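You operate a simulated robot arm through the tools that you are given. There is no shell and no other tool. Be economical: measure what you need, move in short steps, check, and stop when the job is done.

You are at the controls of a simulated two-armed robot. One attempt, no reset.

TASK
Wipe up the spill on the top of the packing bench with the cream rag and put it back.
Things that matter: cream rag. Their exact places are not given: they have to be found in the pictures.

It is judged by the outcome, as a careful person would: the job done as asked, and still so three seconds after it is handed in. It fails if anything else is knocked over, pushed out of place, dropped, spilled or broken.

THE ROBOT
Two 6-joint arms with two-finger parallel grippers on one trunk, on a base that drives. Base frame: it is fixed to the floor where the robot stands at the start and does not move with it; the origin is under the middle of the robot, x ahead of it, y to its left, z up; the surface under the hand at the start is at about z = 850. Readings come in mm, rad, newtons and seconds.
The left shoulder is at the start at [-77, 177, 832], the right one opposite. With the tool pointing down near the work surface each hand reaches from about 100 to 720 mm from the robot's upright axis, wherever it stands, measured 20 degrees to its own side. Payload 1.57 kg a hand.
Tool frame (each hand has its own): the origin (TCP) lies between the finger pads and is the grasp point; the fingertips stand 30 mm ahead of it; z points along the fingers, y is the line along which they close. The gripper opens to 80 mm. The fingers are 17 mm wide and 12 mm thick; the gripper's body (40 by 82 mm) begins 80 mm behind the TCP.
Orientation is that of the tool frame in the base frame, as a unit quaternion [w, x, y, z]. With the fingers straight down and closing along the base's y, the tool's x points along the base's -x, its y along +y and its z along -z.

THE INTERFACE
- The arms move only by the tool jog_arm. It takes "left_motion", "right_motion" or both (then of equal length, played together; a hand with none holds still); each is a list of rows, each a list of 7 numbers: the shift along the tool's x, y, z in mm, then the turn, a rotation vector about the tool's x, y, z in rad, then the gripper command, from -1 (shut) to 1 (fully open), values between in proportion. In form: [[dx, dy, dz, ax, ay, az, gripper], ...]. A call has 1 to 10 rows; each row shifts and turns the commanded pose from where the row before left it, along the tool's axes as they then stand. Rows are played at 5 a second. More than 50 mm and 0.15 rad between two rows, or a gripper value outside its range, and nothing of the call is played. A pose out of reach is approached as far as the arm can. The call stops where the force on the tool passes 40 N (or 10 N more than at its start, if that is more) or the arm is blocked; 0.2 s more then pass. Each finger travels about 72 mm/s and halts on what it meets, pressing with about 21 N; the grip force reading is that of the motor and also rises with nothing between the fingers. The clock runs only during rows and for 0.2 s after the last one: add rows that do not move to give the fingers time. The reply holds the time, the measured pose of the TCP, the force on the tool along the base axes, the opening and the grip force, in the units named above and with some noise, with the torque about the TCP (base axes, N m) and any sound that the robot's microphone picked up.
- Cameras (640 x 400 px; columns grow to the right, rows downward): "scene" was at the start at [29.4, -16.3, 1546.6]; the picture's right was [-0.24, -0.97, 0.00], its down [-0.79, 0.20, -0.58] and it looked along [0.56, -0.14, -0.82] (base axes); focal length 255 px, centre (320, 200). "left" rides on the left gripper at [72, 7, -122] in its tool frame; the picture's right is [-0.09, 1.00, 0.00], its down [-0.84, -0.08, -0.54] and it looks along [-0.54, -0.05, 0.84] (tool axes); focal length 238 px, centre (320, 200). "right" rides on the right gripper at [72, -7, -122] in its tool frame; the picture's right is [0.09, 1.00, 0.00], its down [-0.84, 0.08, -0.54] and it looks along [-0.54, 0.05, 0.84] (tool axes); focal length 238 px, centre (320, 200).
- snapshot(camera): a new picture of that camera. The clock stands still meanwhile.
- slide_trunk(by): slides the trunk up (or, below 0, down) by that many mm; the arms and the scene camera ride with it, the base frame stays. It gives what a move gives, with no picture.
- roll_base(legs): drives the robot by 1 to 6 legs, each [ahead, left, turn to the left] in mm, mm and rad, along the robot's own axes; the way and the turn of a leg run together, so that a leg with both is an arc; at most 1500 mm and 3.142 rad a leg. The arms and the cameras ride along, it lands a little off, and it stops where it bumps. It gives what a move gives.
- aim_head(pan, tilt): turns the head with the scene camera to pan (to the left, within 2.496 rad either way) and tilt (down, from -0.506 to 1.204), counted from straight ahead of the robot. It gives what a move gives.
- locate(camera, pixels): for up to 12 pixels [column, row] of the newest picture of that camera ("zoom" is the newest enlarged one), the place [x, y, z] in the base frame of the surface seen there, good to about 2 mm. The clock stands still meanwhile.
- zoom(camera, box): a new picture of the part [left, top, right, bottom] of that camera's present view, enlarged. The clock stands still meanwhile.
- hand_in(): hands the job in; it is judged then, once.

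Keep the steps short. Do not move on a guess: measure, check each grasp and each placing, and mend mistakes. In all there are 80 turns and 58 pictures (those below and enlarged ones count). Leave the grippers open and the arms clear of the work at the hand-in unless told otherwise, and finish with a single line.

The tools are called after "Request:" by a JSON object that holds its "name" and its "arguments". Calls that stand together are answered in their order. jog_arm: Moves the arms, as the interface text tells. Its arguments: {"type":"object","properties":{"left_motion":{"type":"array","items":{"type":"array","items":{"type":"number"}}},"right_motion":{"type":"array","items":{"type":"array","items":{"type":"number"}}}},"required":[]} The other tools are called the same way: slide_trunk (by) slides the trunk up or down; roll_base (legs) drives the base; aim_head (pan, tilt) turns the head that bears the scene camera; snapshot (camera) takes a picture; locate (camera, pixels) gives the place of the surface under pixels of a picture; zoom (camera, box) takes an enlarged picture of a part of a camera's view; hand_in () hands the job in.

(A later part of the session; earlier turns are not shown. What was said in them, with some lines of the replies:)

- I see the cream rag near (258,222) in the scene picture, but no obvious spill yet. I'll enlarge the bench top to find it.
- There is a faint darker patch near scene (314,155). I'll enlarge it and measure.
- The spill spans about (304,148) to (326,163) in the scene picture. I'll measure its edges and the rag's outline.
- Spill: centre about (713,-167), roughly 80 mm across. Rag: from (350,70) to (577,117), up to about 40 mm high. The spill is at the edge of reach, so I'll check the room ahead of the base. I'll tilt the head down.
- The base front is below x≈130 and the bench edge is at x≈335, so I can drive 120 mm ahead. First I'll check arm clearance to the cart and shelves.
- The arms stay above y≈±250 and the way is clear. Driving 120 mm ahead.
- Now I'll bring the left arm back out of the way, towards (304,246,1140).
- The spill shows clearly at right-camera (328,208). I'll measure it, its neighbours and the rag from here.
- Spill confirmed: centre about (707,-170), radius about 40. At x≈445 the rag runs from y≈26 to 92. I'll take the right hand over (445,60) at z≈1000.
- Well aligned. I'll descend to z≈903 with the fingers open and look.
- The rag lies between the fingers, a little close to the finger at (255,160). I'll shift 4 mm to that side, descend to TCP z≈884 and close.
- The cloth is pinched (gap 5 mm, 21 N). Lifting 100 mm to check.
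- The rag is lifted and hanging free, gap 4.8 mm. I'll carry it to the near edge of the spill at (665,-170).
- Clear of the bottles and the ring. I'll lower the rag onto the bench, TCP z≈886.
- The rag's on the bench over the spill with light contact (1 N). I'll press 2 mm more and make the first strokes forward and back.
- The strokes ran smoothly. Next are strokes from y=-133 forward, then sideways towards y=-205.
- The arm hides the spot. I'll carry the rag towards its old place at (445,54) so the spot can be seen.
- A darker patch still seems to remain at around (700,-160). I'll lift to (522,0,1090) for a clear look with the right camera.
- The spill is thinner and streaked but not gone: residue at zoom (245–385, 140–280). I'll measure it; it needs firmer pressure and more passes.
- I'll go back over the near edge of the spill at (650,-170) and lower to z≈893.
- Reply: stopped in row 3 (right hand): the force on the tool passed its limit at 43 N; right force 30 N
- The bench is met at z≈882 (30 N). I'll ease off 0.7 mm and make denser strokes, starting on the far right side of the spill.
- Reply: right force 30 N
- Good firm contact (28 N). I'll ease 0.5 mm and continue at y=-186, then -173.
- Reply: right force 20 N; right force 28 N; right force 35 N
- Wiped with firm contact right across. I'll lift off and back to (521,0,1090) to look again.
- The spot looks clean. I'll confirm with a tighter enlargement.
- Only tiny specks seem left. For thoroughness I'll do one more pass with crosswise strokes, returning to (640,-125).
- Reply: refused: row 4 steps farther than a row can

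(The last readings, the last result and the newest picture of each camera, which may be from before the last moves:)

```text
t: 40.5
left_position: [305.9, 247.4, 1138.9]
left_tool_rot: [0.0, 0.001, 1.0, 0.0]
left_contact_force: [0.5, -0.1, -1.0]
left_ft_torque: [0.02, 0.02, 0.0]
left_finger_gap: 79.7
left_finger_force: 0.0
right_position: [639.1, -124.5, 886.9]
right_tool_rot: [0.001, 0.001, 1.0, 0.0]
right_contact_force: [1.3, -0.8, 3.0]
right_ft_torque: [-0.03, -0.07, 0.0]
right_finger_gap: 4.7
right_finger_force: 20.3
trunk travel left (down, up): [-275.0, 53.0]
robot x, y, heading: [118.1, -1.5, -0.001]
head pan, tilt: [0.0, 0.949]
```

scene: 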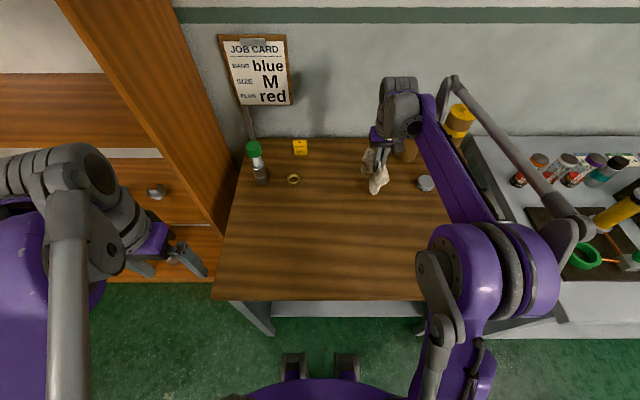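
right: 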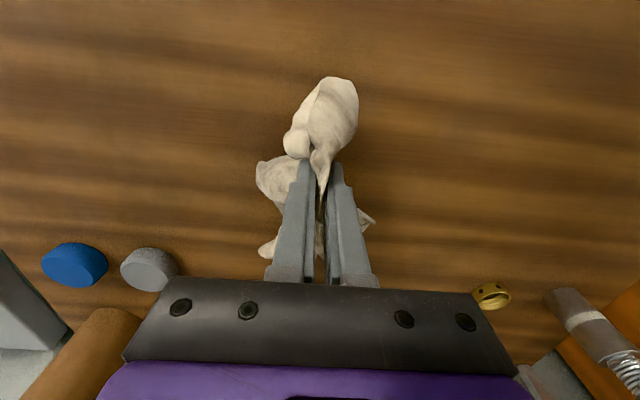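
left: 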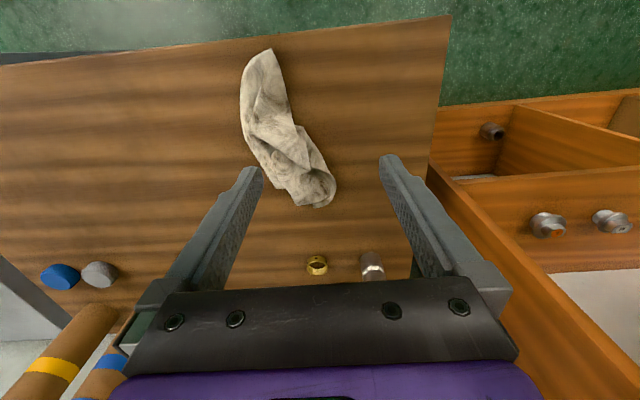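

Lightly touching (3 N). I'll press about 4 mm and start the crosswise strokes.

Request:
{"name": "jog_arm", "arguments": {"right_motion": [[0, 0, 2, 0, 0, 0, -1], [0, 0, 1.5, 0, 0, 0, -1], [0, -45, 0, 0, 0, 0, -1], [0, -45, 0, 0, 0, 0, -1], [-14, 0, 0, 0, 0, 0, -1], [0, 45, 0, 0, 0, 0, -1], [0, 45, 0, 0, 0, 0, -1], [-14, 0, 0, 0, 0, 0, -1]]}}

```text
t: 42.3
left_position: [303.4, 246.8, 1137.8]
left_tool_rot: [0.001, 0.002, 1.0, 0.0]
left_contact_force: [0.3, 0.1, 0.8]
left_ft_torque: [0.01, 0.04, 0.02]
left_finger_gap: 80.0
left_finger_force: 0.0
right_position: [664.0, -121.8, 881.9]
right_tool_rot: [0.0, 0.001, 1.0, 0.001]
right_contact_force: [-9.8, -0.2, 26.3]
right_ft_torque: [0.05, 0.07, 0.05]
right_finger_gap: 4.8
right_finger_force: 21.3
trunk travel left (down, up): [-275.0, 53.0]
robot x, y, heading: [121.5, 1.6, -0.006]
head pan, tilt: [0.0, 0.949]
```

Firm contact (26 N). Continuing the crosswise strokes across the rest of the spot.

Request:
{"name": "jog_arm", "arguments": {"right_motion": [[0, -45, 0, 0, 0, 0, -1], [0, -45, 0, 0, 0, 0, -1], [-13, 0, 0, 0, 0, 0, -1], [0, 45, 0, 0, 0, 0, -1], [0, 45, 0, 0, 0, 0, -1], [-13, 0, 0, 0, 0, 0, -1], [0, -45, 0, 0, 0, 0, -1], [0, -45, 0, 0, 0, 0, -1], [-13, 0, 0, 0, 0, 0, -1], [0, 45, 0, 0, 0, 0, -1]]}}

Request:
{"name": "jog_arm", "arguments": {"right_motion": [[0, 45, 0, 0, 0, 0, -1], [-13, 0, 0, 0, 0, 0, -1], [0, -45, 0, 0, 0, 0, -1], [0, -45, 0, 0, 0, 0, -1], [-13, 0, 0, 0, 0, 0, -1], [0, 45, 0, 0, 0, 0, -1], [0, 45, 0, 0, 0, 0, -1], [-13, 0, 0, 0, 0, 0, -1], [0, -45, 0, 0, 0, 0, -1], [0, -30, 0, 0, 0, 0, -1]]}}

```text
t: 44.5
left_position: [305.6, 247.4, 1138.1]
left_tool_rot: [0.0, 0.001, 1.0, -0.001]
left_contact_force: [-0.6, -0.7, -0.3]
left_ft_torque: [-0.01, 0.01, 0.01]
left_finger_gap: 80.0
left_finger_force: 0.2
right_position: [705.1, -171.0, 884.2]
right_tool_rot: [0.001, 0.0, 1.0, 0.0]
right_contact_force: [0.1, -2.4, 4.7]
right_ft_torque: [-0.05, -0.07, -0.03]
right_finger_gap: 4.9
right_finger_force: 20.2
trunk travel left (down, up): [-275.0, 53.0]
robot x, y, heading: [120.2, -2.3, -0.005]
head pan, tilt: [0.0, 0.949]
```

```text
t: 46.7
left_position: [303.4, 248.6, 1138.8]
left_tool_rot: [0.001, 0.001, 1.0, 0.0]
left_contact_force: [0.7, -0.3, -0.2]
left_ft_torque: [-0.02, 0.0, 0.01]
left_finger_gap: 80.3
left_finger_force: 0.0
right_position: [742.5, -199.5, 883.2]
right_tool_rot: [0.001, 0.001, 1.0, 0.0]
right_contact_force: [0.4, 7.1, 24.9]
right_ft_torque: [0.32, -0.19, 0.05]
right_finger_gap: 4.6
right_finger_force: 21.1
trunk travel left (down, up): [-275.0, 53.0]
robot x, y, heading: [122.4, 1.1, -0.0]
head pan, tilt: [0.0, 0.949]
```

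Now lift off and go back to the viewing pose.

Request:
{"name": "jog_arm", "arguments": {"right_motion": [[10, 0, -30, 0, 0, 0, -1], [25, 20, -35, 0, 0, 0, -1], [30, 25, -25, 0, 0, 0, -1], [30, 30, -25, 0, 0, 0, -1], [30, 30, -25, 0, 0, 0, -1], [30, 30, -25, 0, 0, 0, -1], [30, 30, -25, 0, 0, 0, -1], [33, 33, -15, 0, 0, 0, -1], [0, 0, 0, 0, 0, 0, -1]]}}

Request:
{"name": "zoom", "arguments": {"camera": "right", "box": [150, 140, 290, 260]}}

Request:
{"name": "snapshot", "arguments": {"camera": "right"}}

```text
t: 48.7
left_position: [306.3, 246.3, 1137.9]
left_tool_rot: [0.0, 0.001, 1.0, 0.0]
left_contact_force: [-0.1, 0.5, -0.5]
left_ft_torque: [0.03, 0.03, -0.03]
left_finger_gap: 80.2
left_finger_force: 0.0
right_position: [527.9, -1.2, 1085.9]
right_tool_rot: [0.0, 0.001, 1.0, 0.001]
right_contact_force: [0.5, 0.6, 0.2]
right_ft_torque: [0.01, -0.03, 0.03]
right_finger_gap: 4.4
right_finger_force: 20.8
trunk travel left (down, up): [-275.0, 53.0]
robot x, y, heading: [120.3, 1.2, -0.001]
head pan, tilt: [0.0, 0.949]
```

```text
3.33 times, centred on (220, 200) of right
```

zoom: 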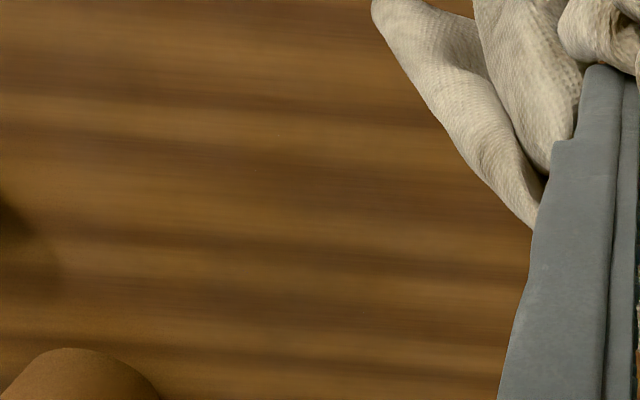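

```text
26 pictures are left
```

right: 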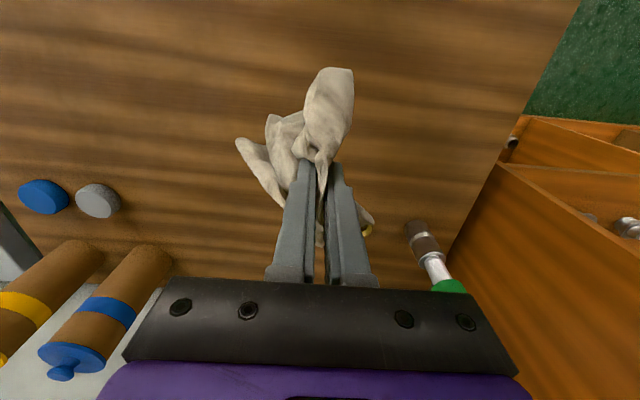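

The spot is clean with no specks. Now I'll return the rag to its old place, grasp point about (452,62).

Request:
{"name": "jog_arm", "arguments": {"right_motion": [[19, 16, 0, 0, 0, 0, -1], [19, 16, 10, 0, 0, 0, -1], [19, 16, 25, 0, 0, 0, -1], [19, 15, 30, 0, 0, 0, -1], [0, 0, 35, 0, 0, 0, -1], [0, 0, 35, 0, 0, 0, -1], [0, 0, 30, 0, 0, 0, -1], [0, 0, 20, 0, 0, 0, -1], [0, 0, 13, 0, 0, 0, -1], [0, 0, 0, 0, 0, 0, -1]]}}

Request:
{"name": "snapshot", "arguments": {"camera": "right"}}

```text
t: 50.9
left_position: [305.8, 247.2, 1138.6]
left_tool_rot: [0.0, 0.001, 1.0, 0.0]
left_contact_force: [-0.8, -0.5, 0.3]
left_ft_torque: [-0.04, 0.0, 0.0]
left_finger_gap: 79.8
left_finger_force: 0.0
right_position: [451.0, 61.0, 889.0]
right_tool_rot: [0.001, 0.001, 1.0, 0.0]
right_contact_force: [-0.3, -0.3, 0.8]
right_ft_torque: [-0.04, -0.02, -0.02]
right_finger_gap: 4.9
right_finger_force: 21.0
trunk travel left (down, up): [-275.0, 53.0]
robot x, y, heading: [122.1, 2.2, -0.003]
head pan, tilt: [0.0, 0.949]
```

```text
25 pictures are left
```

right: 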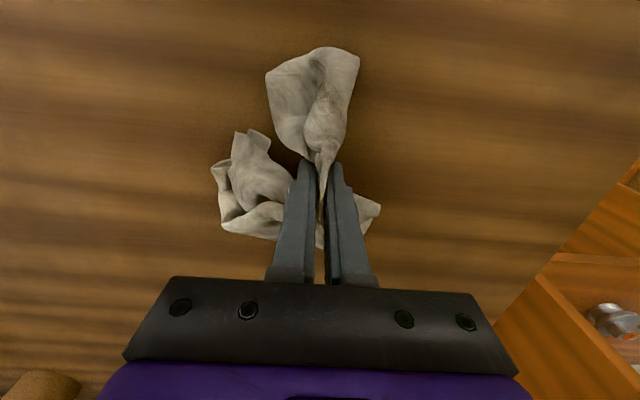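

The rag lies in its place, with its far part folded to one side. I'll slide it 15 mm left to centre it on its old spot, lower 3 mm, open slowly and lift away.

Request:
{"name": "jog_arm", "arguments": {"right_motion": [[0, 15, 3, 0, 0, 0, -1], [0, 0, 0, 0, 0, 0, -0.7], [0, 0, 0, 0, 0, 0, -0.5], [0, 0, 0, 0, 0, 0, -0.5], [0, 0, -15, 0, 0, 0, -0.5], [0, 0, -25, 0, 0, 0, -0.4], [0, 0, -30, 0, 0, 0, -0.4], [0, 0, -30, 0, 0, 0, -0.4], [0, 0, 0, 0, 0, 0, -0.4]]}}

Request:
{"name": "snapshot", "arguments": {"camera": "right"}}

```text
t: 52.9
left_position: [305.4, 247.8, 1138.9]
left_tool_rot: [0.0, 0.001, 1.0, 0.0]
left_contact_force: [-0.8, -0.6, -0.5]
left_ft_torque: [-0.01, -0.03, -0.02]
left_finger_gap: 79.9
left_finger_force: 0.2
right_position: [448.8, 76.4, 985.2]
right_tool_rot: [0.001, 0.0, 1.0, 0.0]
right_contact_force: [0.7, -0.2, 0.3]
right_ft_torque: [0.0, 0.01, 0.01]
right_finger_gap: 24.3
right_finger_force: 0.0
trunk travel left (down, up): [-275.0, 53.0]
robot x, y, heading: [121.0, 2.3, -0.001]
head pan, tilt: [0.0, 0.949]
```

```text
24 pictures are left
```

right: 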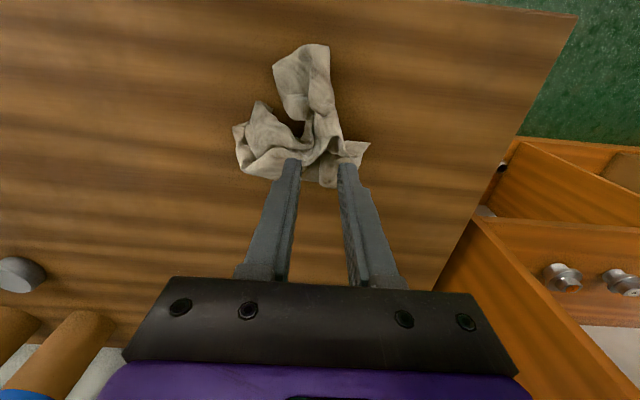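

The rag is released. I'll measure where it lies.

Request:
{"name": "locate", "arguments": {"camera": "right", "pixels": [[305, 48], [285, 80], [325, 95], [260, 105], [240, 150], [258, 170], [320, 130], [330, 182], [365, 147], [270, 135]]}}

```text
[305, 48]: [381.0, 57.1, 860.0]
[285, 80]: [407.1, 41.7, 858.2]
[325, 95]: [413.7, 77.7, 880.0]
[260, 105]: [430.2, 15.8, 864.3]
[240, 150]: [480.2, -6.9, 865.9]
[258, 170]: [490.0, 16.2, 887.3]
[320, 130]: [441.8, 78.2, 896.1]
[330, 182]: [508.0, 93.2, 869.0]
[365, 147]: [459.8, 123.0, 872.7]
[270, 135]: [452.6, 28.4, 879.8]
```

The rag lies at x 381–508 and y -7–123, centred within about 20 mm of where it was. Now I'll open the gripper and bring the right arm clear, to the right.

Request:
{"name": "jog_arm", "arguments": {"right_motion": [[0, 0, -40, 0, 0, 0, 0], [0, 0, -40, 0, 0, 0, 1], [10, -40, -10, 0, 0, 0, 1], [10, -45, 0, 0, 0, 0, 1], [10, -45, 0, 0, 0, 0, 1], [10, -45, 0, 0, 0, 0, 1], [10, -45, 0, 0, 0, 0, 1], [10, -45, 0, 0, 0, 0, 1], [0, 0, 0, 0, 0, 0, 1]]}}

Request:
{"name": "snapshot", "arguments": {"camera": "scene"}}

Request:
{"name": "snapshot", "arguments": {"camera": "right"}}

Request:
{"name": "zoom", "arguments": {"camera": "scene", "box": [300, 150, 428, 230]}}

```text
t: 54.9
left_position: [305.4, 247.8, 1138.3]
left_tool_rot: [0.0, 0.0, 1.0, 0.001]
left_contact_force: [-1.1, 0.1, 0.3]
left_ft_torque: [-0.01, -0.03, 0.01]
left_finger_gap: 79.8
left_finger_force: 0.0
right_position: [387.5, -186.9, 1076.2]
right_tool_rot: [0.001, 0.001, 1.0, 0.001]
right_contact_force: [-0.1, 0.3, -0.3]
right_ft_torque: [0.02, 0.0, -0.02]
right_finger_gap: 80.0
right_finger_force: 0.0
trunk travel left (down, up): [-275.0, 53.0]
robot x, y, heading: [123.0, 0.5, -0.004]
head pan, tilt: [0.0, 0.949]
```

```text
23 pictures are left
```

scene: 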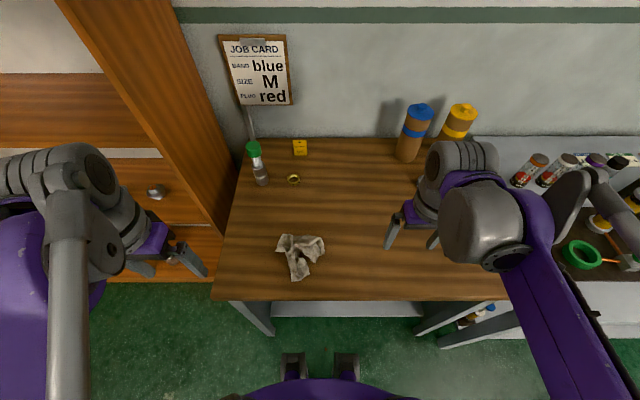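

```text
22 pictures are left
```

right: 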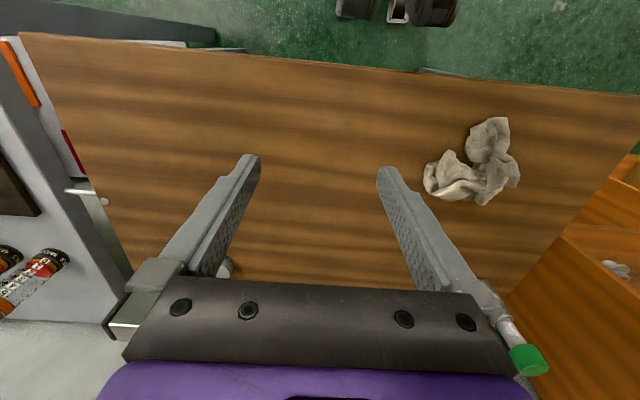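

```text
5.00 times, centred on (364, 190) of scene
```

zoom: 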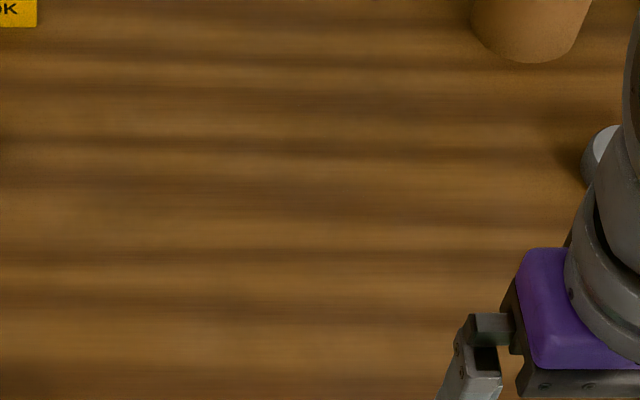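

The spill is gone, the rag is back in its place, nothing else has moved, and both grippers are open and clear. Handing in.

Request:
{"name": "hand_in", "arguments": {}}

```text
The job is handed in.
```

I wiped up the spill on the packing bench with the cream rag and put the rag back within about 20 mm of where it was, lying more bunched than before; nothing else was disturbed.
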